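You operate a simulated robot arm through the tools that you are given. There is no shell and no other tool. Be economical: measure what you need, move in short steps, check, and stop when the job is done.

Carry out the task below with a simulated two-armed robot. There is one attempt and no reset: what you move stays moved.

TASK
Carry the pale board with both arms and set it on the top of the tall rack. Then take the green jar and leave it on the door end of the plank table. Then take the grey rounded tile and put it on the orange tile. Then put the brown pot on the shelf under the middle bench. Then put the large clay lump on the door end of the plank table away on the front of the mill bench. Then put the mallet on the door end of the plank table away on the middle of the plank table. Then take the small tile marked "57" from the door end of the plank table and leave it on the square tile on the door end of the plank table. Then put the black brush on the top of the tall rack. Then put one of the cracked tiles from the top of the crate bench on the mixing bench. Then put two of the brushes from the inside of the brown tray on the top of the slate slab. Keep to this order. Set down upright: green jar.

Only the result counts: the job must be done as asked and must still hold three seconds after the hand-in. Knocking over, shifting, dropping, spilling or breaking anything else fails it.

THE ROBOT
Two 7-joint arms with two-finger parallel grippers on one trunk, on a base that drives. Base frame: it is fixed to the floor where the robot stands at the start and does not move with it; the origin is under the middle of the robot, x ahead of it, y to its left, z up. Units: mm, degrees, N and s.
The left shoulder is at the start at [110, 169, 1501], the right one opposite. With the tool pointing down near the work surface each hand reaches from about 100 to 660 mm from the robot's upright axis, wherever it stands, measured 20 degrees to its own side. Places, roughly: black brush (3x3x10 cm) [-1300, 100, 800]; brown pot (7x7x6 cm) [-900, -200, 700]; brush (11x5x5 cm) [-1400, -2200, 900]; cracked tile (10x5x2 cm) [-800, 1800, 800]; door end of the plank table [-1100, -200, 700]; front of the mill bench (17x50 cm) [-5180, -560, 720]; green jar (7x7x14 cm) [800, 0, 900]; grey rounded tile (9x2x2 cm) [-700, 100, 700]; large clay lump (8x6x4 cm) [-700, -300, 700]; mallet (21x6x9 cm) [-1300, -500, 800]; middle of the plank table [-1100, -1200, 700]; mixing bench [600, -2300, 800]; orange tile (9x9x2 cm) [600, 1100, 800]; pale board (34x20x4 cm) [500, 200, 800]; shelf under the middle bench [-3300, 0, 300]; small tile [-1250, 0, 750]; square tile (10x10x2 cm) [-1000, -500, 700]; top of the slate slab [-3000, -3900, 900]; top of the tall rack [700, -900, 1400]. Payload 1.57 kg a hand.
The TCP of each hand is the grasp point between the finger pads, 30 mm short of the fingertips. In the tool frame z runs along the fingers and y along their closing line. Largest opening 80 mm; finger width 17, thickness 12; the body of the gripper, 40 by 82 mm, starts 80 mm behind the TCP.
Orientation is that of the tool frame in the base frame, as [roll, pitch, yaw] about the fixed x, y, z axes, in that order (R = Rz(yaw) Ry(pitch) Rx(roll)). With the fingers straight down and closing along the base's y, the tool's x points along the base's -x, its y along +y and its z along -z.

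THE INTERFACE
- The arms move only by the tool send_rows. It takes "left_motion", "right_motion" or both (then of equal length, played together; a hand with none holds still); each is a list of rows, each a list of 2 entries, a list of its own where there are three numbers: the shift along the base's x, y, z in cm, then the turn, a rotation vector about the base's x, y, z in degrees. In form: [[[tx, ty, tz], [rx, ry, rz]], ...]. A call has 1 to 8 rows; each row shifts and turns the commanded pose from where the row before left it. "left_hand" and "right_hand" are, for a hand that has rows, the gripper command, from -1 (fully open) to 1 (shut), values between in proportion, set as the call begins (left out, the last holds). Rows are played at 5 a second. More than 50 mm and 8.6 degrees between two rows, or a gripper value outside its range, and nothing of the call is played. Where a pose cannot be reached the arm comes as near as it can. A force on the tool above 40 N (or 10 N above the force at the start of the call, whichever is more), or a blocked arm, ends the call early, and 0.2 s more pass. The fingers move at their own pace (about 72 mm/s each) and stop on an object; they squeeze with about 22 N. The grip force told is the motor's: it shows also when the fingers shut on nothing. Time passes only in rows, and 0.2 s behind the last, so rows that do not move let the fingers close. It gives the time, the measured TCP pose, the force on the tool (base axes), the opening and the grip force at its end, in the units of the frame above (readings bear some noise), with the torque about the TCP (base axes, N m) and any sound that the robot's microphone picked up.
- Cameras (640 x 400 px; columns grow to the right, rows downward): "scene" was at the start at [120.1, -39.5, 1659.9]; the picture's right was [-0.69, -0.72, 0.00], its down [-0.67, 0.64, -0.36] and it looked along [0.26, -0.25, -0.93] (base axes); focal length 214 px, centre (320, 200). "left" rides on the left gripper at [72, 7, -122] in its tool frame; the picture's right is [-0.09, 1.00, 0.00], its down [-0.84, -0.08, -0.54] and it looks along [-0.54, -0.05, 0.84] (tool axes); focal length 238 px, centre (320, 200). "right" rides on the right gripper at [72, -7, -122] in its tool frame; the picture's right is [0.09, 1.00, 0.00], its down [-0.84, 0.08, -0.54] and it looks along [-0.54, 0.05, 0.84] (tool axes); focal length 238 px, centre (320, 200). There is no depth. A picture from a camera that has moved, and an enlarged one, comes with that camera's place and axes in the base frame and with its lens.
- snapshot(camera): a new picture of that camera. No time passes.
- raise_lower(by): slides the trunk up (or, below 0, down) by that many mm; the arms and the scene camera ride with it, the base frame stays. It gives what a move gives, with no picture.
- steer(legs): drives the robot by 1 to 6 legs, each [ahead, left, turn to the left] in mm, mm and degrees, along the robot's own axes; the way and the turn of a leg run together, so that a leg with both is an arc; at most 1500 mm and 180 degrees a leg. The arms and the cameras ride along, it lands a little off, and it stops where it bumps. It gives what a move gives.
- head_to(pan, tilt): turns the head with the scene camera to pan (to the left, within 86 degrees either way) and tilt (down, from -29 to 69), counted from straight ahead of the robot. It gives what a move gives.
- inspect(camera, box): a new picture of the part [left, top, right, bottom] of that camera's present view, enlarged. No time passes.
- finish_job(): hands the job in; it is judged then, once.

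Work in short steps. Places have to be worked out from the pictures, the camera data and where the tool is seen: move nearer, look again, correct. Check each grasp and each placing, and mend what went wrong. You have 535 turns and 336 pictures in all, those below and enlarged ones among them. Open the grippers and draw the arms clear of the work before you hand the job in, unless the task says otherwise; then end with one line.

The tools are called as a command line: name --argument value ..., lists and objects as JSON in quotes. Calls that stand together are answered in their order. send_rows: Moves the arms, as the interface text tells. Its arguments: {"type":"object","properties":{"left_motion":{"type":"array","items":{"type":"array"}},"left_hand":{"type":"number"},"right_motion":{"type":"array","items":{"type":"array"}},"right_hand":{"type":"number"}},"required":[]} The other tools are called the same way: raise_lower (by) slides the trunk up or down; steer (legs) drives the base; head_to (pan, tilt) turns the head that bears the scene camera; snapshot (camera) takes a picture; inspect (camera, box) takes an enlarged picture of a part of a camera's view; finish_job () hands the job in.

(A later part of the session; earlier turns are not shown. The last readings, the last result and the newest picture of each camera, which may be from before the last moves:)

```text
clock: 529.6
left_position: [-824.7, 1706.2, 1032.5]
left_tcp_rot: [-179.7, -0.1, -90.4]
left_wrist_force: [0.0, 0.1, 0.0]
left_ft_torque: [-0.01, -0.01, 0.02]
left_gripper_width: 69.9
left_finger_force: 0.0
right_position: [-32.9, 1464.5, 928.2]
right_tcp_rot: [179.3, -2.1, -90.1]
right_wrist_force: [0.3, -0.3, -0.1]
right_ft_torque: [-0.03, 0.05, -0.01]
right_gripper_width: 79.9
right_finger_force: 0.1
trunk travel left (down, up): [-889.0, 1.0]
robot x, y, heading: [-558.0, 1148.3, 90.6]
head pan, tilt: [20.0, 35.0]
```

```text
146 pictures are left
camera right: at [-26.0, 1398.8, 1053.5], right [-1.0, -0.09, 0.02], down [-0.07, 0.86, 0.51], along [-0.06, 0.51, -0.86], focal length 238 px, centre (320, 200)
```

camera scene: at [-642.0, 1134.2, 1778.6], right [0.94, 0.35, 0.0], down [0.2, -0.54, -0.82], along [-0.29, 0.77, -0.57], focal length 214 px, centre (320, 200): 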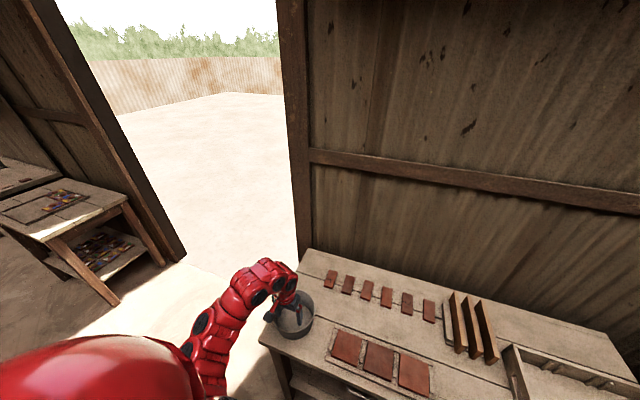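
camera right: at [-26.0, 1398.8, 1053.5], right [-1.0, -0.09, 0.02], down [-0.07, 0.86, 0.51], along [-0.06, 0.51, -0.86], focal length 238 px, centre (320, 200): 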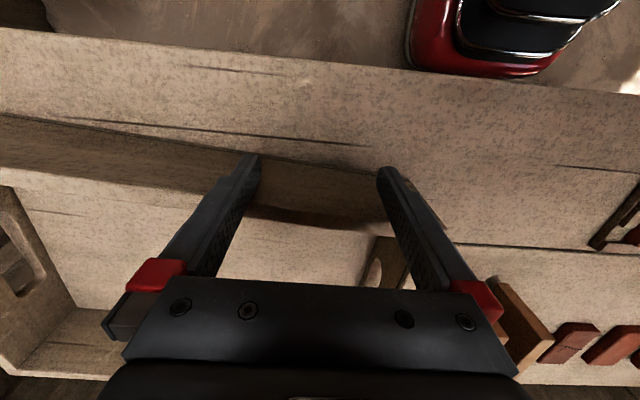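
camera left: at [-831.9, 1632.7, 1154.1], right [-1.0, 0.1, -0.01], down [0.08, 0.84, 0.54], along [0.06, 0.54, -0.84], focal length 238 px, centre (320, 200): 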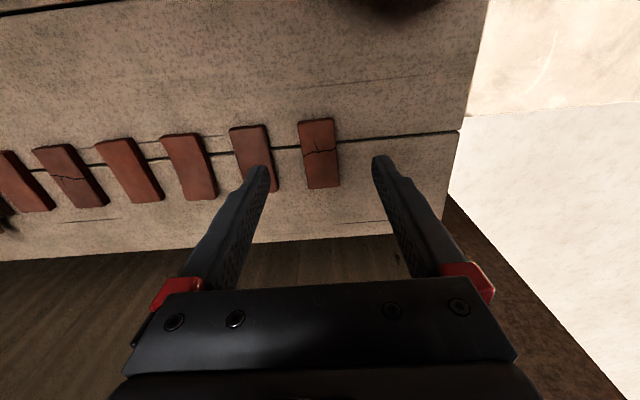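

Tile at ≈(−818,1754), top ≈848. Move over it and descend to z≈900.

send_rows --left_motion '[[[0.4, 2.4, 0], [0, 0, 0]], [[0.3, 2.4, -1], [0, 0, 0]], [[0, 0, -4], [0, 0, 0]], [[0, 0, -4], [0, 0, 0]], [[0, 0, -4], [0, 0, 0]]]'

snapshot --camera "left"

```text
clock: 530.8
left_position: [-817.3, 1754.6, 901.9]
left_tcp_rot: [-179.7, 0.0, -90.4]
left_wrist_force: [-0.1, 0.2, -0.5]
left_ft_torque: [0.01, 0.03, 0.01]
left_gripper_width: 70.0
left_finger_force: 0.0
right_position: [-33.0, 1464.4, 928.2]
right_tcp_rot: [179.2, -2.2, -90.1]
right_wrist_force: [0.5, -0.8, 0.0]
right_ft_torque: [0.01, 0.01, -0.03]
right_gripper_width: 79.8
right_finger_force: 0.1
trunk travel left (down, up): [-889.0, 1.0]
robot x, y, heading: [-558.8, 1151.9, 90.7]
head pan, tilt: [20.0, 35.0]
```

```text
145 pictures are left
camera left: at [-825.2, 1680.5, 1022.9], right [-0.99, 0.1, 0.0], down [0.08, 0.84, 0.54], along [0.06, 0.54, -0.84], focal length 238 px, centre (320, 200)
```

left: 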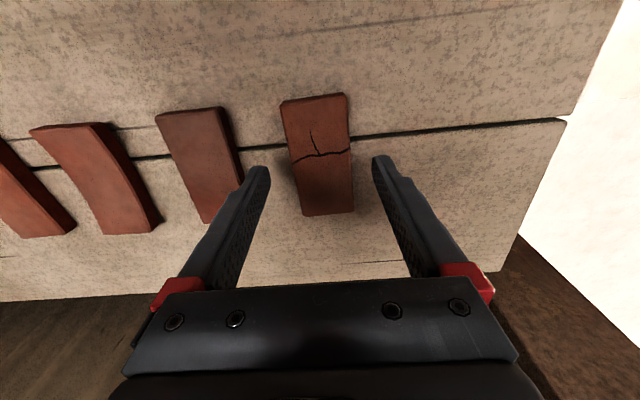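

Aligned. Narrow to 62 mm, descend to z≈861 and grip.

send_rows --left_motion '[[[0, 0, 0], [0, 0, 0]], [[0, -0.2, -1.5], [0, 0, 0]], [[0, 0, -1.5], [0, 0, 0]], [[0, 0, -1], [0, 0, 0]]]' --left_hand -0.55

send_rows --left_motion '[[[0, 0, 0], [0, 0, 0]], [[0, 0, 0], [0, 0, 0]], [[0, 0, 0], [0, 0, 0]]]' --left_hand 1

snapshot --camera "left"

```text
clock: 531.9
left_position: [-817.0, 1748.9, 869.8]
left_tcp_rot: [-179.8, 0.7, -90.3]
left_wrist_force: [2.7, -13.3, 31.9]
left_ft_torque: [-0.64, 0.59, 0.4]
left_gripper_width: 60.2
left_finger_force: 0.1
right_position: [-32.3, 1460.0, 928.5]
right_tcp_rot: [179.1, -1.7, -90.1]
right_wrist_force: [0.3, -0.4, 0.0]
right_ft_torque: [-0.03, 0.02, 0.03]
right_gripper_width: 80.0
right_finger_force: 0.2
trunk travel left (down, up): [-889.0, 1.0]
robot x, y, heading: [-562.9, 1148.0, 90.5]
head pan, tilt: [20.0, 35.0]
stopped in row 4 (left hand): the force on the tool passed its limit at 49 N (the readings are from after the stop); the commanded pose is now the measured one
```

```text
clock: 532.4
left_position: [-819.0, 1754.7, 871.1]
left_tcp_rot: [-180.0, 0.9, -90.3]
left_wrist_force: [0.0, -7.8, 27.0]
left_ft_torque: [-0.52, -0.25, -0.1]
left_gripper_width: 45.7
left_finger_force: 21.7
right_position: [-33.0, 1462.4, 928.3]
right_tcp_rot: [179.2, -1.8, -90.1]
right_wrist_force: [0.5, 0.1, 0.8]
right_ft_torque: [0.03, -0.01, -0.03]
right_gripper_width: 79.9
right_finger_force: 0.1
trunk travel left (down, up): [-889.0, 1.0]
robot x, y, heading: [-559.0, 1146.8, 90.4]
head pan, tilt: [20.0, 35.0]
stopped in row 2 (left hand): the force on the tool passed its limit at 47 N (the readings are from after the stop); the commanded pose is now the measured one
```

```text
144 pictures are left
camera left: at [-825.9, 1679.3, 990.3], right [-1.0, 0.1, 0.0], down [0.08, 0.83, 0.55], along [0.05, 0.55, -0.83], focal length 238 px, centre (320, 200)
```

left: 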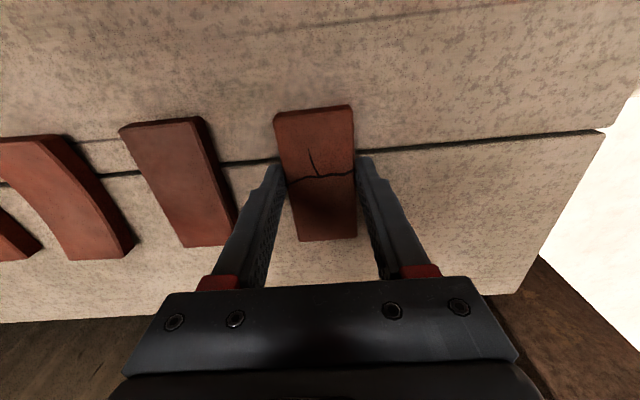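

Bench top is ≈841; tile is gripped. Lift gently.

send_rows --left_motion '[[[0, 0, 0.5], [0, 0, 0]], [[0, 0, 1], [0, 0, 0]], [[0, 0, 2], [0, 0, 0]], [[0, 0, 3], [0, 0, 0]], [[0, 0, 4], [0, 0, 0]]]'

snapshot --camera "left"

```text
clock: 533.6
left_position: [-816.5, 1753.5, 973.9]
left_tcp_rot: [-179.9, 0.7, -90.3]
left_wrist_force: [-0.2, -0.3, -1.1]
left_ft_torque: [0.01, -0.02, -0.01]
left_gripper_width: 45.6
left_finger_force: 22.2
right_position: [-33.8, 1463.7, 927.9]
right_tcp_rot: [179.3, -2.0, -90.1]
right_wrist_force: [0.6, 0.2, -0.1]
right_ft_torque: [-0.04, 0.01, 0.03]
right_gripper_width: 79.7
right_finger_force: 0.0
trunk travel left (down, up): [-889.0, 1.0]
robot x, y, heading: [-562.2, 1149.8, 90.5]
head pan, tilt: [20.0, 35.0]
```

```text
143 pictures are left
camera left: at [-824.5, 1678.6, 1093.8], right [-1.0, 0.1, 0.0], down [0.08, 0.83, 0.55], along [0.05, 0.55, -0.83], focal length 238 px, centre (320, 200)
```

left: 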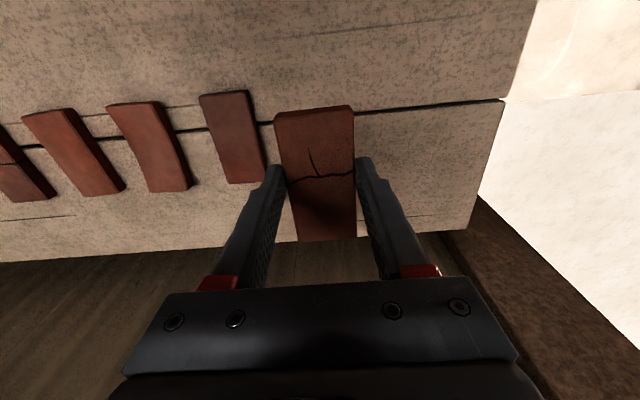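

Tile held. Retract, back off, and drive down the corridor toward the mixing bench.

send_rows --left_motion '[[[0, -4, 0], [0, 0, 0]], [[0, -4, 0], [0, 0, 0]], [[0, -4, 0], [0, 0, 0]], [[0, -4, 0], [0, 0, 0]]]'

steer --legs '[[-250, 0, 0], [0, -280, -0.5], [-1400, 0, 0], [-1350, 0, 0]]'

head_to --pan -80 --tilt 35

snapshot --camera "scene"

```text
clock: 534.6
left_position: [-820.0, 1592.9, 972.0]
left_tcp_rot: [-179.9, 0.7, -90.4]
left_wrist_force: [-0.2, -0.7, -1.2]
left_ft_torque: [-0.02, 0.03, 0.0]
left_gripper_width: 45.5
left_finger_force: 22.1
right_position: [-33.3, 1463.2, 928.4]
right_tcp_rot: [179.2, -2.0, -90.1]
right_wrist_force: [-0.5, -0.6, 0.4]
right_ft_torque: [0.03, 0.01, 0.03]
right_gripper_width: 80.1
right_finger_force: 0.0
trunk travel left (down, up): [-889.0, 1.0]
robot x, y, heading: [-558.5, 1147.9, 90.3]
head pan, tilt: [20.0, 35.0]
```

```text
clock: 551.0
left_position: [-521.4, -1397.4, 971.8]
left_tcp_rot: [-179.9, 0.6, -92.1]
left_wrist_force: [1.1, -0.2, -1.5]
left_ft_torque: [0.02, 0.02, 0.02]
left_gripper_width: 45.4
left_finger_force: 21.7
right_position: [260.9, -1552.8, 927.1]
right_tcp_rot: [179.2, -2.0, -91.8]
right_wrist_force: [-0.6, 0.5, 0.3]
right_ft_torque: [0.04, 0.02, -0.03]
right_gripper_width: 79.9
right_finger_force: 0.1
trunk travel left (down, up): [-889.0, 1.0]
robot x, y, heading: [-274.1, -1850.7, 88.6]
head pan, tilt: [20.0, 35.0]
```

```text
clock: 552.7
left_position: [-521.6, -1399.4, 971.8]
left_tcp_rot: [-179.9, 0.6, -92.1]
left_wrist_force: [-0.7, 0.5, -0.7]
left_ft_torque: [0.01, 0.01, 0.03]
left_gripper_width: 45.2
left_finger_force: 22.4
right_position: [260.9, -1552.0, 927.2]
right_tcp_rot: [179.2, -2.0, -91.7]
right_wrist_force: [-0.3, 1.3, 0.2]
right_ft_torque: [0.0, 0.02, -0.01]
right_gripper_width: 80.2
right_finger_force: 0.0
trunk travel left (down, up): [-889.0, 1.0]
robot x, y, heading: [-276.7, -1854.6, 89.0]
head pan, tilt: [-80.0, 35.0]
```

```text
142 pictures are left
camera scene: at [-186.8, -1760.1, 1778.6], right [0.15, -0.99, 0.0], down [-0.57, -0.09, -0.82], along [0.81, 0.13, -0.57], focal length 214 px, centre (320, 200)
```

scene: 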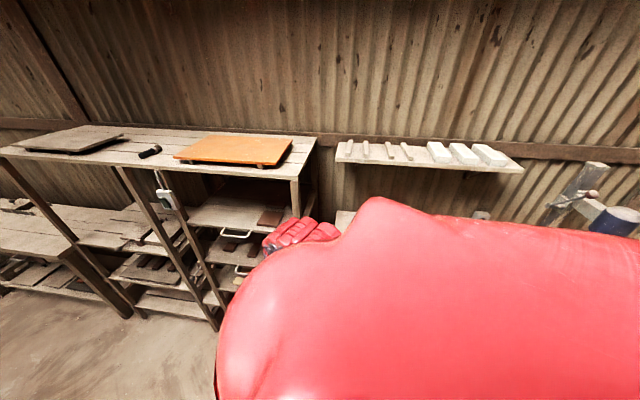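

Turn right to face the mixing bench.

steer --legs '[[0, 0, -89]]'

head_to --pan -10 --tilt 40

snapshot --camera "scene"

```text
clock: 557.0
left_position: [179.1, -1607.8, 970.3]
left_tcp_rot: [-179.9, 0.6, 177.7]
left_wrist_force: [0.0, -0.5, -1.5]
left_ft_torque: [0.02, 0.03, 0.02]
left_gripper_width: 45.3
left_finger_force: 21.4
right_position: [24.1, -2388.8, 927.5]
right_tcp_rot: [179.1, -2.0, 178.0]
right_wrist_force: [0.4, -0.4, 0.4]
right_ft_torque: [0.0, -0.01, 0.02]
right_gripper_width: 80.0
right_finger_force: 0.0
trunk travel left (down, up): [-889.0, 1.0]
robot x, y, heading: [-271.1, -1855.0, -1.4]
head pan, tilt: [-80.0, 35.0]
```

```text
clock: 558.4
left_position: [180.0, -1608.6, 971.8]
left_tcp_rot: [-179.9, 0.5, 177.8]
left_wrist_force: [-1.3, 0.0, -0.9]
left_ft_torque: [0.02, 0.01, 0.0]
left_gripper_width: 45.2
left_finger_force: 21.8
right_position: [22.9, -2389.2, 929.6]
right_tcp_rot: [179.2, -2.0, 178.0]
right_wrist_force: [0.2, 0.6, 0.1]
right_ft_torque: [0.01, -0.03, -0.01]
right_gripper_width: 80.1
right_finger_force: 0.0
trunk travel left (down, up): [-889.0, 1.0]
robot x, y, heading: [-275.3, -1855.7, -1.4]
head pan, tilt: [-10.0, 40.0]
```

```text
141 pictures are left
camera scene: at [-111.9, -1872.7, 1771.0], right [-0.2, -0.98, 0.0], down [-0.63, 0.13, -0.77], along [0.75, -0.15, -0.64], focal length 214 px, centre (320, 200)
```

scene: 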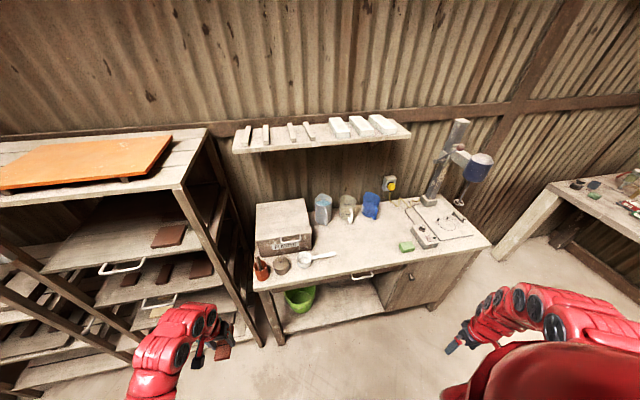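

Free spot on the mixing bench at ≈(520,−2230). Strafe right 620, forward 180.

steer --legs '[[0, -620, 1.4], [180, 0, 0]]'

head_to --pan 15 --tilt 45

snapshot --camera "scene"

snapshot --camera "left"

```text
clock: 562.9
left_position: [342.3, -2213.8, 971.7]
left_tcp_rot: [-179.9, 0.6, 179.3]
left_wrist_force: [-0.5, 0.3, -1.3]
left_ft_torque: [0.01, -0.02, 0.0]
left_gripper_width: 45.5
left_finger_force: 22.1
right_position: [207.6, -3000.9, 929.2]
right_tcp_rot: [179.2, -1.9, 179.5]
right_wrist_force: [-0.4, -0.7, -0.1]
right_ft_torque: [0.04, -0.02, -0.03]
right_gripper_width: 80.1
right_finger_force: 0.2
trunk travel left (down, up): [-889.0, 1.0]
robot x, y, heading: [-105.9, -2471.9, 0.3]
head pan, tilt: [-10.0, 40.0]
```

```text
clock: 563.8
left_position: [343.5, -2215.1, 971.8]
left_tcp_rot: [-179.9, 0.5, 179.2]
left_wrist_force: [0.9, 0.4, -1.2]
left_ft_torque: [0.0, 0.03, -0.02]
left_gripper_width: 45.2
left_finger_force: 21.9
right_position: [209.3, -3001.2, 928.5]
right_tcp_rot: [179.2, -2.1, 179.5]
right_wrist_force: [0.8, -0.3, 0.0]
right_ft_torque: [0.0, -0.02, -0.05]
right_gripper_width: 80.2
right_finger_force: 0.1
trunk travel left (down, up): [-889.0, 1.0]
robot x, y, heading: [-106.8, -2472.0, 0.4]
head pan, tilt: [15.0, 45.0]
```

```text
140 pictures are left
camera scene: at [53.5, -2451.4, 1763.8], right [0.26, -0.97, 0.0], down [-0.68, -0.18, -0.71], along [0.68, 0.18, -0.71], focal length 214 px, centre (320, 200)
```

scene: 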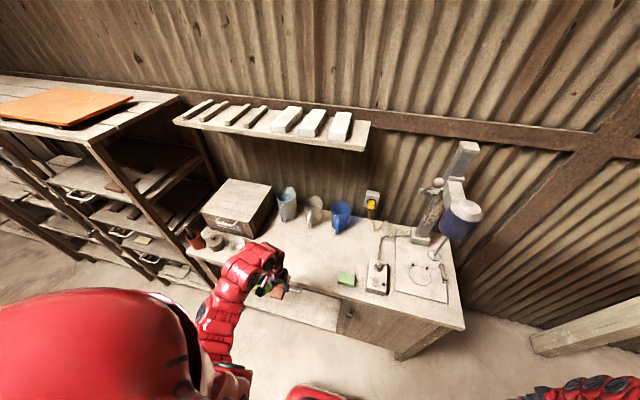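

```text
139 pictures are left
camera left: at [270.7, -2208.3, 1091.8], right [0.1, 0.99, 0.0], down [0.83, -0.09, 0.55], along [0.55, -0.06, -0.83], focal length 238 px, centre (320, 200)
```

left: 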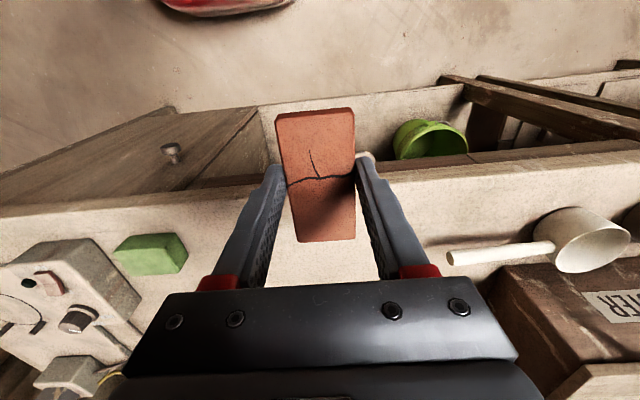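

Move 175 mm forward over the bench and look.

send_rows --left_motion '[[[3.5, -0.3, 0], [0, 0, 0]], [[3.5, -0.3, 0], [0, 0, 0]], [[3.5, -0.3, 0], [0, 0, 0]], [[3.5, -0.3, 0], [0, 0, 0]], [[3.5, -0.3, -1], [0, 0, 0]]]'

snapshot --camera "left"

```text
clock: 565.0
left_position: [521.0, -2228.5, 961.8]
left_tcp_rot: [-180.0, 0.7, 179.3]
left_wrist_force: [-0.1, -0.3, -1.5]
left_ft_torque: [0.02, 0.02, 0.01]
left_gripper_width: 45.3
left_finger_force: 22.0
right_position: [210.0, -3001.4, 927.3]
right_tcp_rot: [179.2, -2.1, 179.5]
right_wrist_force: [0.7, -0.2, 0.4]
right_ft_torque: [0.03, 0.01, -0.01]
right_gripper_width: 79.8
right_finger_force: 0.1
trunk travel left (down, up): [-889.0, 1.0]
robot x, y, heading: [-104.4, -2469.2, 0.3]
head pan, tilt: [15.0, 45.0]
```

```text
138 pictures are left
camera left: at [447.5, -2222.1, 1081.4], right [0.1, 0.99, 0.0], down [0.83, -0.09, 0.55], along [0.55, -0.06, -0.83], focal length 238 px, centre (320, 200)
```

left: 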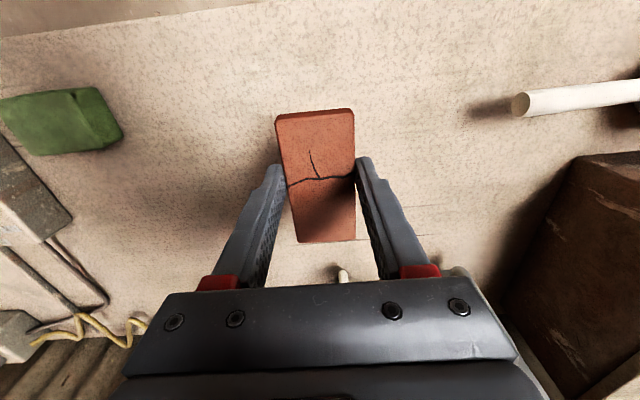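

Clear. Lower; guarded at the end.

send_rows --left_motion '[[[0, 0, -2.5], [0, 0, 0]], [[0, 0, -2], [0, 0, 0]], [[0, 0, -1], [0, 0, 0]], [[0, 0, -0.5], [0, 0, 0]], [[0, 0, -0.5], [0, 0, 0]], [[0, 0, -0.5], [0, 0, 0]], [[0, 0, -0.5], [0, 0, 0]], [[0, 0, -0.5], [0, 0, 0]]]'

snapshot --camera "left"

```text
clock: 566.8
left_position: [518.2, -2229.9, 879.2]
left_tcp_rot: [-179.9, 0.5, 179.4]
left_wrist_force: [0.4, 0.6, -1.6]
left_ft_torque: [0.03, 0.02, -0.01]
left_gripper_width: 45.3
left_finger_force: 21.7
right_position: [208.6, -3000.7, 928.3]
right_tcp_rot: [179.2, -2.0, 179.6]
right_wrist_force: [0.1, -0.7, -0.3]
right_ft_torque: [-0.01, -0.01, -0.05]
right_gripper_width: 80.2
right_finger_force: 0.0
trunk travel left (down, up): [-889.0, 1.0]
robot x, y, heading: [-103.2, -2473.0, 0.3]
head pan, tilt: [15.0, 45.0]
```

```text
137 pictures are left
camera left: at [445.2, -2222.5, 1001.1], right [0.1, 0.99, 0.0], down [0.83, -0.09, 0.55], along [0.55, -0.06, -0.84], focal length 238 px, centre (320, 200)
```

left: 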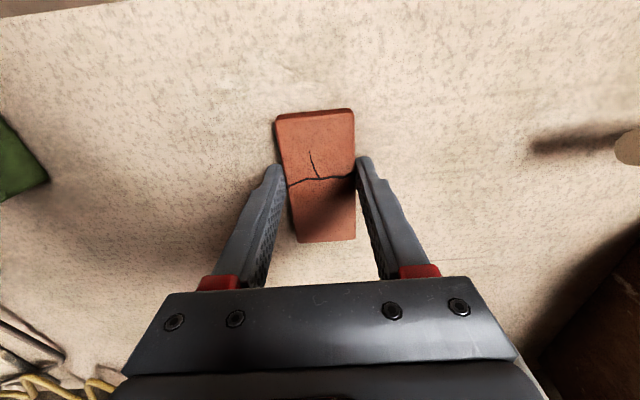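

send_rows --left_motion '[[[0, 0, -0.6], [0, 0, 0]], [[0, 0, -0.5], [0, 0, 0]], [[0, 0, -0.4], [0, 0, 0]], [[0, 0, -0.4], [0, 0, 0]], [[0, 0, -0.4], [0, 0, 0]], [[0, 0, -0.4], [0, 0, 0]], [[0, 0, -0.4], [0, 0, 0]], [[0, 0, -0.4], [0, 0, 0]]]'

```text
clock: 567.4
left_position: [521.3, -2228.2, 879.8]
left_tcp_rot: [-180.0, 1.2, 179.4]
left_wrist_force: [-11.7, -0.5, 37.4]
left_ft_torque: [-0.8, 0.72, -0.21]
left_gripper_width: 45.6
left_finger_force: 22.2
right_position: [205.9, -3000.5, 930.6]
right_tcp_rot: [179.2, -1.7, 179.6]
right_wrist_force: [0.4, 0.6, -0.5]
right_ft_torque: [-0.04, -0.02, 0.01]
right_gripper_width: 79.9
right_finger_force: 0.1
trunk travel left (down, up): [-889.0, 1.0]
robot x, y, heading: [-102.2, -2471.3, 0.1]
head pan, tilt: [15.0, 45.0]
stopped in row 2 (left hand): the force on the tool passed its limit at 49 N (the readings are from after the stop); the commanded pose is now the measured one
```

Contact with the bench (top ≈849). Ease 2 mm, open, rise.

send_rows --left_motion '[[[0, 0, 0.2], [0, 0, 0]], [[0, 0, 0], [0, 0, 0]]]'

send_rows --left_motion '[[[0, 0, 0], [0, 0, 0]], [[0, 0, 0], [0, 0, 0]]]' --left_hand -0.5

send_rows --left_motion '[[[0, 0, 2], [0, 0, 0]], [[0, 0, 3], [0, 0, 0]], [[0, 0, 4], [0, 0, 0]]]'

snapshot --camera "left"

```text
clock: 568.0
left_position: [520.5, -2229.4, 880.3]
left_tcp_rot: [179.9, 1.5, 179.3]
left_wrist_force: [-7.4, 0.1, 28.4]
left_ft_torque: [-0.58, 0.5, -0.11]
left_gripper_width: 45.1
left_finger_force: 22.2
right_position: [207.4, -3002.3, 928.6]
right_tcp_rot: [179.2, -1.8, 179.6]
right_wrist_force: [-0.3, 0.2, 0.6]
right_ft_torque: [0.01, -0.03, 0.0]
right_gripper_width: 80.0
right_finger_force: 0.1
trunk travel left (down, up): [-889.0, 1.0]
robot x, y, heading: [-105.0, -2470.1, 0.4]
head pan, tilt: [15.0, 45.0]
```

```text
clock: 568.6
left_position: [520.9, -2225.7, 880.5]
left_tcp_rot: [179.9, 1.4, 179.5]
left_wrist_force: [-4.0, 11.7, 31.0]
left_ft_torque: [-0.56, 0.39, -0.05]
left_gripper_width: 50.1
left_finger_force: 0.2
right_position: [206.1, -3000.0, 929.0]
right_tcp_rot: [179.2, -1.8, 179.6]
right_wrist_force: [-0.2, 0.2, 0.5]
right_ft_torque: [-0.02, -0.01, 0.02]
right_gripper_width: 79.7
right_finger_force: 0.0
trunk travel left (down, up): [-889.0, 1.0]
robot x, y, heading: [-104.5, -2471.0, 0.0]
head pan, tilt: [15.0, 45.0]
```

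```text
clock: 569.4
left_position: [521.9, -2229.0, 969.1]
left_tcp_rot: [-180.0, 1.0, 179.4]
left_wrist_force: [0.4, 0.1, -0.4]
left_ft_torque: [-0.02, 0.0, -0.02]
left_gripper_width: 60.2
left_finger_force: 0.3
right_position: [209.3, -2999.9, 928.3]
right_tcp_rot: [179.1, -1.9, 179.5]
right_wrist_force: [0.7, 0.7, 0.8]
right_ft_torque: [-0.03, -0.01, 0.01]
right_gripper_width: 80.0
right_finger_force: 0.0
trunk travel left (down, up): [-889.0, 1.0]
robot x, y, heading: [-105.4, -2469.2, 0.4]
head pan, tilt: [15.0, 45.0]
```

```text
136 pictures are left
camera left: at [448.6, -2222.4, 1088.1], right [0.1, 0.99, 0.0], down [0.83, -0.09, 0.56], along [0.56, -0.06, -0.83], focal length 238 px, centre (320, 200)
```

left: 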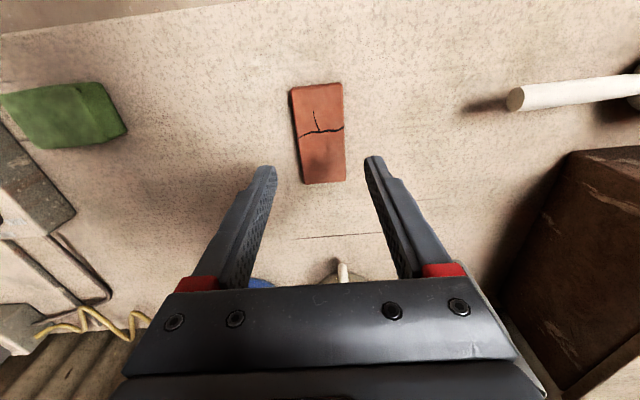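

Tile placed. Now look for the brown tray with brushes: retract, back off and look around.

send_rows --left_motion '[[[-4, 0, 0], [0, 0, 0]], [[-4, 0, 0], [0, 0, 0]], [[-4, 0, 0], [0, 0, 0]], [[-3, 0, 0], [0, 0, 0]]]'

steer --legs '[[-130, 0, 0]]'

head_to --pan -86 --tilt 25

snapshot --camera "scene"

```text
clock: 570.4
left_position: [371.6, -2230.3, 968.2]
left_tcp_rot: [-180.0, 1.1, 179.3]
left_wrist_force: [0.0, 0.1, -0.1]
left_ft_torque: [0.0, 0.03, 0.0]
left_gripper_width: 60.2
left_finger_force: 0.0
right_position: [207.6, -3000.9, 928.9]
right_tcp_rot: [179.2, -1.9, 179.5]
right_wrist_force: [1.0, 0.0, 0.3]
right_ft_torque: [0.0, 0.02, -0.01]
right_gripper_width: 80.0
right_finger_force: 0.1
trunk travel left (down, up): [-889.0, 1.0]
robot x, y, heading: [-104.6, -2471.0, 0.3]
head pan, tilt: [15.0, 45.0]
```

```text
clock: 571.7
left_position: [243.4, -2230.9, 968.5]
left_tcp_rot: [-179.9, 1.0, 179.4]
left_wrist_force: [-0.2, 0.3, -0.4]
left_ft_torque: [0.01, 0.03, 0.0]
left_gripper_width: 60.0
left_finger_force: 0.2
right_position: [79.9, -3000.8, 928.1]
right_tcp_rot: [179.3, -2.1, 179.6]
right_wrist_force: [0.9, -0.5, 0.3]
right_ft_torque: [0.01, 0.04, 0.0]
right_gripper_width: 80.0
right_finger_force: 0.1
trunk travel left (down, up): [-889.0, 1.0]
robot x, y, heading: [-237.3, -2471.0, 0.2]
head pan, tilt: [15.0, 45.0]
```

```text
clock: 573.5
left_position: [240.7, -2230.4, 968.8]
left_tcp_rot: [-179.9, 1.1, 179.3]
left_wrist_force: [0.7, -0.1, 0.9]
left_ft_torque: [0.01, 0.03, 0.03]
left_gripper_width: 59.9
left_finger_force: 0.1
right_position: [78.3, -3000.7, 927.8]
right_tcp_rot: [179.2, -2.0, 179.5]
right_wrist_force: [1.1, 0.7, 0.3]
right_ft_torque: [-0.01, 0.03, 0.02]
right_gripper_width: 79.9
right_finger_force: 0.0
trunk travel left (down, up): [-889.0, 1.0]
robot x, y, heading: [-233.8, -2473.2, 0.0]
head pan, tilt: [-85.9, 25.0]
```

```text
135 pictures are left
camera scene: at [-148.9, -2565.0, 1794.3], right [-1.0, -0.07, 0.0], down [-0.03, 0.42, -0.91], along [0.07, -0.9, -0.42], focal length 214 px, centre (320, 200)
```

scene: 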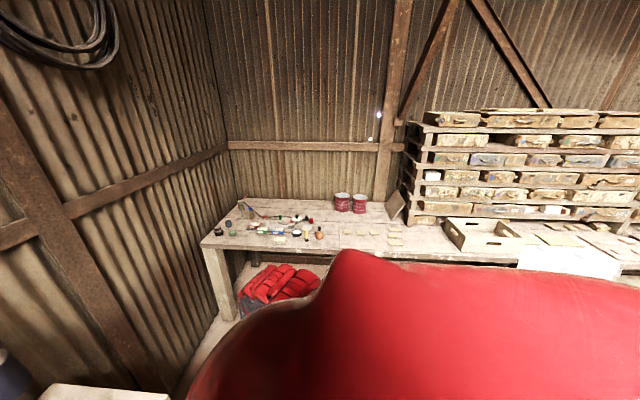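

Room is clear behind. Strafe right 300, turn right 180° and look at the far end of the plank table.

steer --legs '[[0, -300, 0], [0, 0, -150]]'

head_to --pan -30 --tilt 35

snapshot --camera "scene"

head_to --pan 20 --tilt 25

snapshot --camera "scene"

```text
clock: 581.6
left_position: [-514.2, -3229.5, 968.3]
left_tcp_rot: [180.0, 1.1, 30.9]
left_wrist_force: [-0.3, 0.7, -0.4]
left_ft_torque: [0.0, -0.01, -0.01]
left_gripper_width: 60.0
left_finger_force: 0.2
right_position: [-779.0, -2488.2, 928.1]
right_tcp_rot: [179.3, -2.0, 31.0]
right_wrist_force: [0.2, 0.2, -1.0]
right_ft_torque: [-0.01, 0.04, 0.01]
right_gripper_width: 79.9
right_finger_force: 0.1
trunk travel left (down, up): [-889.0, 1.0]
robot x, y, heading: [-237.2, -2776.7, -148.1]
head pan, tilt: [-85.9, 25.0]
```

```text
clock: 582.9
left_position: [-515.2, -3229.8, 969.1]
left_tcp_rot: [-180.0, 1.0, 30.9]
left_wrist_force: [-0.2, -0.7, -0.6]
left_ft_torque: [0.0, -0.05, -0.03]
left_gripper_width: 59.8
left_finger_force: 0.0
right_position: [-778.6, -2487.4, 929.7]
right_tcp_rot: [179.2, -2.0, 31.0]
right_wrist_force: [0.9, 0.1, -0.5]
right_ft_torque: [0.01, -0.01, 0.0]
right_gripper_width: 79.9
right_finger_force: 0.1
trunk travel left (down, up): [-889.0, 1.0]
robot x, y, heading: [-237.2, -2773.3, -148.2]
head pan, tilt: [-30.0, 35.0]
```

```text
134 pictures are left
camera scene: at [-391.8, -2819.3, 1778.6], right [-0.03, 1.0, 0.0], down [0.57, 0.02, -0.82], along [-0.82, -0.02, -0.57], focal length 214 px, centre (320, 200)
```

scene: 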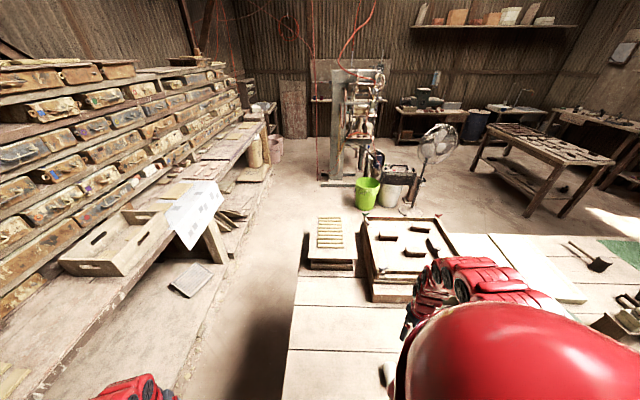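

```text
clock: 584.0
left_position: [-515.0, -3228.7, 968.3]
left_tcp_rot: [180.0, 1.2, 30.9]
left_wrist_force: [-0.9, 0.4, 0.0]
left_ft_torque: [0.0, 0.0, -0.01]
left_gripper_width: 59.9
left_finger_force: 0.0
right_position: [-778.0, -2486.8, 928.2]
right_tcp_rot: [179.2, -2.1, 31.0]
right_wrist_force: [0.3, 0.0, -0.1]
right_ft_torque: [0.0, 0.0, -0.01]
right_gripper_width: 80.0
right_finger_force: 0.1
trunk travel left (down, up): [-889.0, 1.0]
robot x, y, heading: [-232.7, -2773.6, -148.3]
head pan, tilt: [20.0, 25.0]
```

```text
133 pictures are left
camera scene: at [-361.1, -2889.1, 1794.3], right [-0.78, 0.62, 0.0], down [0.26, 0.33, -0.91], along [-0.56, -0.71, -0.42], focal length 214 px, centre (320, 200)
```

scene: 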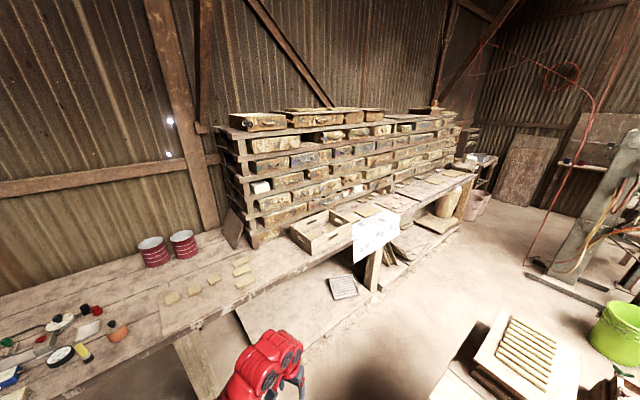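

The tray with brushes is at ≈(−1370,−2300). Zoom there and at the far bench with the slate slab.

inspect --camera "scene" --box '[330, 130, 490, 260]'

head_to --pan -30 --tilt 35

inspect --camera "scene" --box '[290, 200, 480, 310]'

```text
3.08 times, centred on (410, 195) of scene
camera zoom: at [-361.1, -2889.1, 1794.3], right [-0.78, 0.62, 0.0], down [0.26, 0.33, -0.91], along [-0.56, -0.71, -0.42], focal length 660 px, centre (43, 215)
```

zoom: 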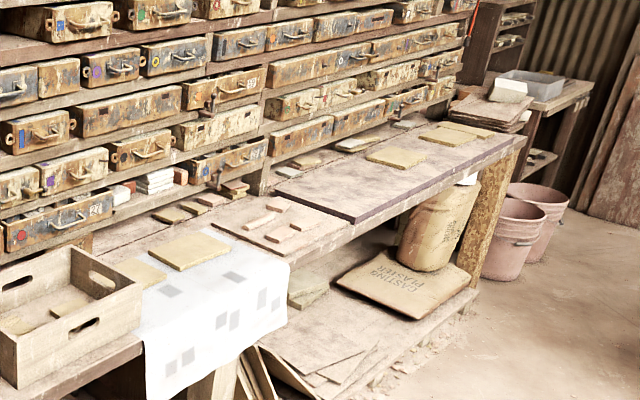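

```text
clock: 585.2
left_position: [-515.5, -3230.6, 968.0]
left_tcp_rot: [-180.0, 1.1, 31.0]
left_wrist_force: [0.4, 0.5, -0.7]
left_ft_torque: [-0.01, 0.0, 0.0]
left_gripper_width: 60.1
left_finger_force: 0.1
right_position: [-778.5, -2486.9, 928.2]
right_tcp_rot: [179.2, -1.9, 30.9]
right_wrist_force: [-0.2, -0.5, -0.1]
right_ft_torque: [0.01, 0.01, -0.02]
right_gripper_width: 80.0
right_finger_force: 0.1
trunk travel left (down, up): [-889.0, 1.0]
robot x, y, heading: [-236.7, -2774.0, -147.9]
head pan, tilt: [-30.0, 35.0]
```

```text
3.37 times, centred on (385, 255) of scene
camera zoom: at [-391.8, -2819.5, 1778.6], right [-0.03, 1.0, 0.0], down [0.57, 0.02, -0.82], along [-0.82, -0.02, -0.57], focal length 722 px, centre (101, 15)
```

zoom: 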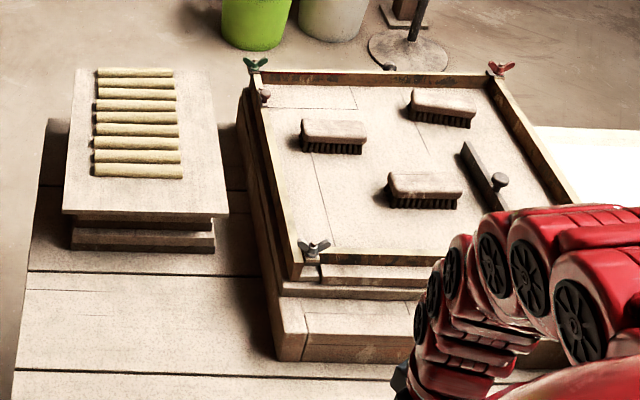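

Three scrub brushes lie in the tray: A(−1358,−2416), B(−1446,−2188), C(−1235,−2294); slate slab top near (−3020,−3980) on the long bench. I go round the table's end to its far side.

steer --legs '[[0, 0, -32], [0, 590, 0], [1400, 0, 0]]'

head_to --pan 0 --tilt 35

snapshot --camera "scene"

```text
clock: 596.6
left_position: [-2110.8, -3581.9, 968.0]
left_tcp_rot: [-180.0, 1.1, -1.5]
left_wrist_force: [-0.4, 0.8, -0.2]
left_ft_torque: [-0.02, 0.0, 0.03]
left_gripper_width: 60.1
left_finger_force: 0.0
right_position: [-1937.5, -2813.7, 928.5]
right_tcp_rot: [179.2, -2.0, -1.3]
right_wrist_force: [0.1, -0.6, 0.4]
right_ft_torque: [-0.01, 0.0, -0.04]
right_gripper_width: 80.0
right_finger_force: 0.0
trunk travel left (down, up): [-889.0, 1.0]
robot x, y, heading: [-1631.9, -3346.3, 179.3]
head pan, tilt: [-30.0, 35.0]
```

```text
clock: 597.6
left_position: [-2110.8, -3581.6, 968.6]
left_tcp_rot: [-180.0, 1.0, -1.4]
left_wrist_force: [-0.1, 0.1, 0.3]
left_ft_torque: [0.01, 0.02, 0.03]
left_gripper_width: 60.0
left_finger_force: 0.2
right_position: [-1937.6, -2814.7, 928.6]
right_tcp_rot: [179.2, -1.9, -1.3]
right_wrist_force: [0.0, 0.3, -0.6]
right_ft_torque: [0.0, -0.02, 0.04]
right_gripper_width: 80.0
right_finger_force: 0.2
trunk travel left (down, up): [-889.0, 1.0]
robot x, y, heading: [-1633.1, -3343.3, 179.5]
head pan, tilt: [0.0, 35.0]
```

```text
130 pictures are left
camera scene: at [-1799.8, -3345.4, 1778.6], right [0.01, 1.0, 0.0], down [0.57, -0.01, -0.82], along [-0.82, 0.01, -0.57], focal length 214 px, centre (320, 200)
```

scene: 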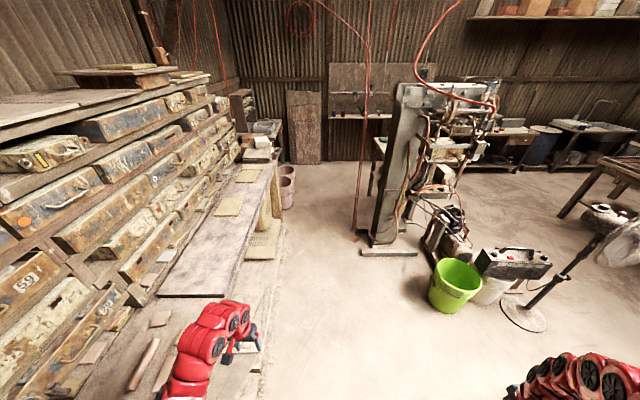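

Slate slab spans x≈−2360…−3640 at y≈−3800…−4000. Now go beside the tray on the far side and turn to face it.

steer --legs '[[170, 0, 0.5], [0, -960, 0], [0, 0, 180]]'

head_to --pan 10 --tilt 50

snapshot --camera "scene"

snapshot --camera "left"

```text
clock: 602.9
left_position: [-2275.0, -2725.5, 968.7]
left_tcp_rot: [179.7, 1.1, -1.3]
left_wrist_force: [0.2, 0.0, -0.2]
left_ft_torque: [-0.04, 0.0, 0.02]
left_gripper_width: 59.8
left_finger_force: 0.0
right_position: [-2102.8, -1955.9, 928.4]
right_tcp_rot: [179.1, -1.9, -1.2]
right_wrist_force: [0.0, 0.8, 0.4]
right_ft_torque: [-0.01, -0.03, 0.02]
right_gripper_width: 80.2
right_finger_force: 0.1
trunk travel left (down, up): [-889.0, 1.0]
robot x, y, heading: [-1794.3, -2492.3, 179.2]
head pan, tilt: [0.0, 35.0]
stopped in leg 2: the robot was blocked; the commanded pose is now the measured one
```

```text
clock: 603.6
left_position: [-2275.0, -2725.2, 969.1]
left_tcp_rot: [179.9, 1.0, -1.2]
left_wrist_force: [0.2, 0.3, -0.2]
left_ft_torque: [-0.01, 0.01, -0.04]
left_gripper_width: 59.8
left_finger_force: 0.0
right_position: [-2103.3, -1958.2, 927.2]
right_tcp_rot: [179.2, -1.9, -1.1]
right_wrist_force: [0.1, 0.5, 0.9]
right_ft_torque: [-0.01, 0.01, 0.01]
right_gripper_width: 79.9
right_finger_force: 0.0
trunk travel left (down, up): [-889.0, 1.0]
robot x, y, heading: [-1798.4, -2488.8, 179.1]
head pan, tilt: [10.0, 50.0]
```

```text
129 pictures are left
camera scene: at [-1952.8, -2500.8, 1756.9], right [-0.16, 0.99, 0.0], down [0.76, 0.12, -0.64], along [-0.63, -0.11, -0.77], focal length 214 px, centre (320, 200)
```

scene: 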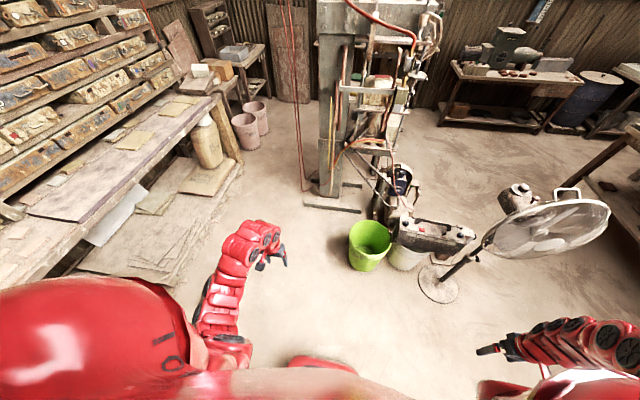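

```text
128 pictures are left
camera left: at [-2201.4, -2734.6, 1088.3], right [-0.11, -0.99, 0.0], down [-0.82, 0.1, 0.56], along [-0.55, 0.06, -0.83], focal length 238 px, centre (320, 200)
```

left: 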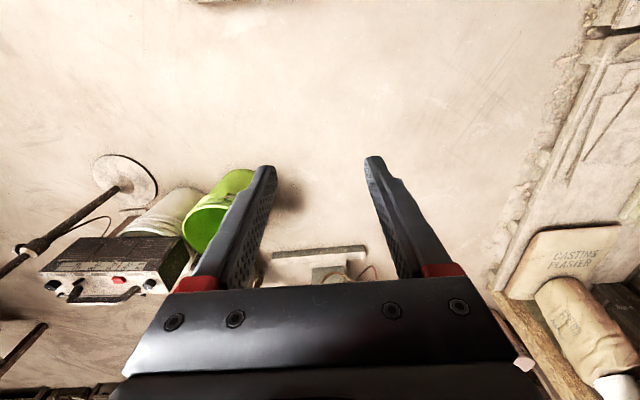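

Blocked, probably by a splayed table leg. Step away 120 mm and continue.

steer --legs '[[130, 0, 0.8], [0, -70, 0], [0, 0, 180]]'

head_to --pan 10 --tilt 45

snapshot --camera "scene"

snapshot --camera "left"

```text
clock: 612.9
left_position: [-1445.9, -2184.7, 968.8]
left_tcp_rot: [179.9, 1.1, 178.6]
left_wrist_force: [0.4, 1.1, -0.1]
left_ft_torque: [0.01, 0.02, 0.0]
left_gripper_width: 60.2
left_finger_force: 0.0
right_position: [-1621.5, -2952.8, 928.1]
right_tcp_rot: [179.1, -1.9, 178.8]
right_wrist_force: [0.3, 0.7, 0.6]
right_ft_torque: [0.04, -0.02, -0.05]
right_gripper_width: 80.1
right_finger_force: 0.0
trunk travel left (down, up): [-889.0, 1.0]
robot x, y, heading: [-1924.6, -2421.5, -0.6]
head pan, tilt: [10.0, 50.0]
```

```text
clock: 613.5
left_position: [-1446.8, -2185.2, 968.6]
left_tcp_rot: [179.8, 1.0, 178.6]
left_wrist_force: [-0.3, 1.0, 0.0]
left_ft_torque: [-0.01, 0.0, 0.04]
left_gripper_width: 59.9
left_finger_force: 0.2
right_position: [-1618.3, -2954.3, 927.9]
right_tcp_rot: [179.1, -1.9, 178.7]
right_wrist_force: [-0.7, -0.6, -0.7]
right_ft_torque: [-0.03, -0.02, 0.01]
right_gripper_width: 80.0
right_finger_force: 0.0
trunk travel left (down, up): [-889.0, 1.0]
robot x, y, heading: [-1928.2, -2420.7, -0.9]
head pan, tilt: [10.0, 45.0]
```

```text
127 pictures are left
camera scene: at [-1766.6, -2409.2, 1763.7], right [0.16, -0.99, 0.0], down [-0.7, -0.11, -0.71], along [0.7, 0.11, -0.71], focal length 214 px, centre (320, 200)
```

scene: 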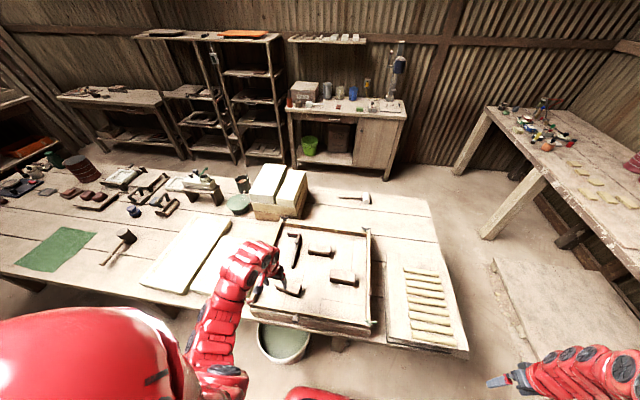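

```text
126 pictures are left
camera left: at [-1520.4, -2178.2, 1088.2], right [0.12, 0.99, 0.0], down [0.82, -0.1, 0.56], along [0.55, -0.06, -0.83], focal length 238 px, centre (320, 200)
```

left: 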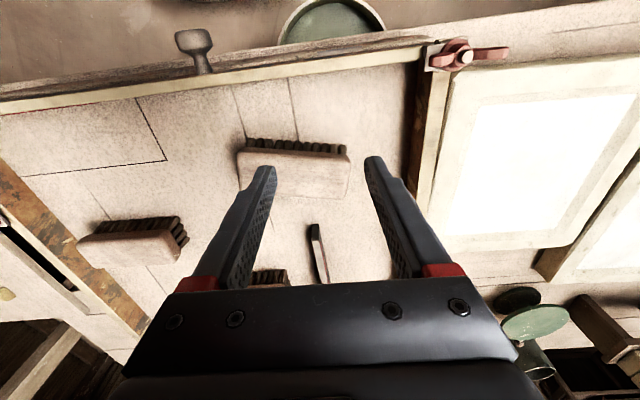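

Brush B ≈(−1419,−2214), top ≈866, long along y. Yaw the left hand −90° to close along x, positioned over it.

send_rows --left_motion '[[[0.3, -0.3, 0], [0, 0, -8]], [[0.3, -0.3, 0], [0, 0, -8]], [[0.3, -0.3, 0], [0, 0, -8]], [[0.3, -0.3, 0], [0, 0, -8]], [[0.3, -0.3, 0], [0, 0, -8]], [[0.3, -0.3, 0], [0, 0, -8]], [[0.3, -0.3, 0], [0, 0, -8]], [[0.3, -0.3, 0], [0, 0, -8]]]' --left_hand -0.9

send_rows --left_motion '[[[0.1, -0.2, 0], [0, 0, -8]], [[0.1, -0.2, 0], [0, 0, -8]], [[0.1, 0, 0], [0, 0, -8]]]'

snapshot --camera "left"

```text
clock: 615.3
left_position: [-1421.8, -2210.8, 968.9]
left_tcp_rot: [179.9, 1.1, 114.4]
left_wrist_force: [0.1, -0.6, -0.6]
left_ft_torque: [0.0, 0.01, 0.0]
left_gripper_width: 76.0
left_finger_force: 0.1
right_position: [-1619.7, -2953.1, 927.8]
right_tcp_rot: [179.1, -1.8, 178.7]
right_wrist_force: [-0.1, -0.5, 0.0]
right_ft_torque: [0.0, 0.01, -0.01]
right_gripper_width: 80.1
right_finger_force: 0.1
trunk travel left (down, up): [-889.0, 1.0]
robot x, y, heading: [-1928.1, -2418.2, -0.7]
head pan, tilt: [10.0, 45.0]
```

```text
clock: 616.1
left_position: [-1420.3, -2213.6, 967.2]
left_tcp_rot: [180.0, 1.1, 90.3]
left_wrist_force: [-0.4, 0.7, -0.2]
left_ft_torque: [0.02, 0.0, 0.0]
left_gripper_width: 75.7
left_finger_force: 0.1
right_position: [-1620.7, -2953.4, 928.8]
right_tcp_rot: [179.2, -2.0, 178.8]
right_wrist_force: [-0.3, 0.2, 0.1]
right_ft_torque: [0.02, 0.01, 0.0]
right_gripper_width: 79.7
right_finger_force: 0.0
trunk travel left (down, up): [-889.0, 1.0]
robot x, y, heading: [-1924.5, -2416.4, -0.9]
head pan, tilt: [10.0, 45.0]
```

```text
125 pictures are left
camera left: at [-1413.7, -2140.7, 1088.2], right [1.0, -0.08, 0.0], down [-0.07, -0.83, 0.56], along [-0.04, -0.56, -0.83], focal length 238 px, centre (320, 200)
```

left: 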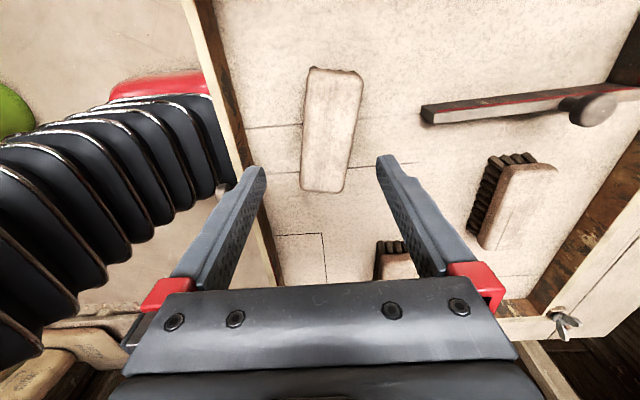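

Brush axis is ≈14° clockwise from y, centre (−1409,−2212). Adjust yaw and position, descend to z≈905.

send_rows --left_motion '[[[0.6, 0, 0], [0, 0, -7]], [[0.5, 0.1, -1], [0, 0, -7]], [[0, 0, -2.5], [0, 0, 0]], [[0, 0, -2.5], [0, 0, 0]]]'

snapshot --camera "left"

```text
clock: 617.1
left_position: [-1408.1, -2212.6, 907.1]
left_tcp_rot: [180.0, 1.0, 76.4]
left_wrist_force: [-0.2, 0.6, -0.4]
left_ft_torque: [0.0, 0.0, 0.03]
left_gripper_width: 75.9
left_finger_force: 0.1
right_position: [-1619.3, -2952.9, 927.9]
right_tcp_rot: [179.1, -1.9, 178.8]
right_wrist_force: [-0.2, 0.1, -1.0]
right_ft_torque: [0.01, -0.01, 0.0]
right_gripper_width: 80.2
right_finger_force: 0.0
trunk travel left (down, up): [-889.0, 1.0]
robot x, y, heading: [-1922.4, -2417.8, -0.4]
head pan, tilt: [10.0, 45.0]
```

```text
124 pictures are left
camera left: at [-1383.7, -2143.4, 1027.6], right [0.95, -0.32, 0.0], down [-0.27, -0.79, 0.56], along [-0.18, -0.53, -0.83], focal length 238 px, centre (320, 200)
```

left: 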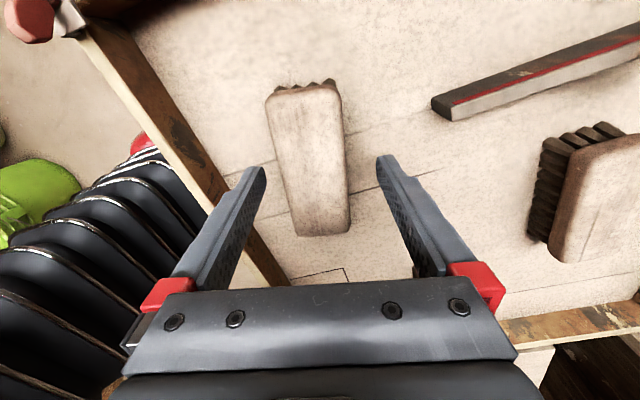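

Aligned. Shift −4 mm in x, descend to z≈868 and close.

send_rows --left_motion '[[[-0.4, -0.2, -1.2], [0, 0, 0]], [[0, 0, -1.2], [0, 0, 0]], [[0, 0, -0.9], [0, 0, 0]], [[0, 0, -0.6], [0, 0, 0]]]'

send_rows --left_motion '[[[0, 0, 0], [0, 0, 0]], [[0, 0, 0], [0, 0, 0]], [[0, 0, 0], [0, 0, 0]], [[0, 0, 0], [0, 0, 0]]]' --left_hand 1

snapshot --camera "left"

```text
clock: 618.1
left_position: [-1411.8, -2213.2, 872.9]
left_tcp_rot: [179.6, 0.8, 76.5]
left_wrist_force: [1.0, 3.7, 24.7]
left_ft_torque: [0.55, 0.96, 0.06]
left_gripper_width: 75.1
left_finger_force: 0.1
right_position: [-1622.1, -2952.9, 928.4]
right_tcp_rot: [179.2, -1.8, 178.7]
right_wrist_force: [0.0, -0.1, 0.2]
right_ft_torque: [-0.01, -0.05, 0.0]
right_gripper_width: 79.9
right_finger_force: 0.0
trunk travel left (down, up): [-889.0, 1.0]
robot x, y, heading: [-1926.1, -2424.1, -0.6]
head pan, tilt: [10.0, 45.0]
```

```text
clock: 618.4
left_position: [-1414.3, -2213.1, 872.4]
left_tcp_rot: [179.9, 0.8, 76.6]
left_wrist_force: [-17.5, 1.3, 30.3]
left_ft_torque: [0.4, 1.31, 0.05]
left_gripper_width: 49.6
left_finger_force: 9.8
right_position: [-1622.5, -2953.7, 929.1]
right_tcp_rot: [179.2, -1.6, 178.7]
right_wrist_force: [-1.0, -0.7, 0.3]
right_ft_torque: [0.01, 0.01, 0.0]
right_gripper_width: 80.1
right_finger_force: 0.0
trunk travel left (down, up): [-889.0, 1.0]
robot x, y, heading: [-1928.6, -2417.4, -0.7]
head pan, tilt: [10.0, 45.0]
stopped in row 1 (left hand): the force on the tool passed its limit at 44 N (the readings are from after the stop); the commanded pose is now the measured one
```

```text
123 pictures are left
camera left: at [-1391.0, -2144.4, 992.3], right [0.95, -0.32, 0.0], down [-0.27, -0.79, 0.55], along [-0.18, -0.53, -0.83], focal length 238 px, centre (320, 200)
```

left: 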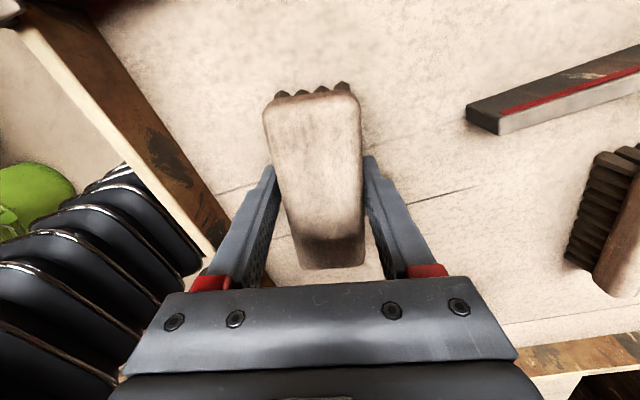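

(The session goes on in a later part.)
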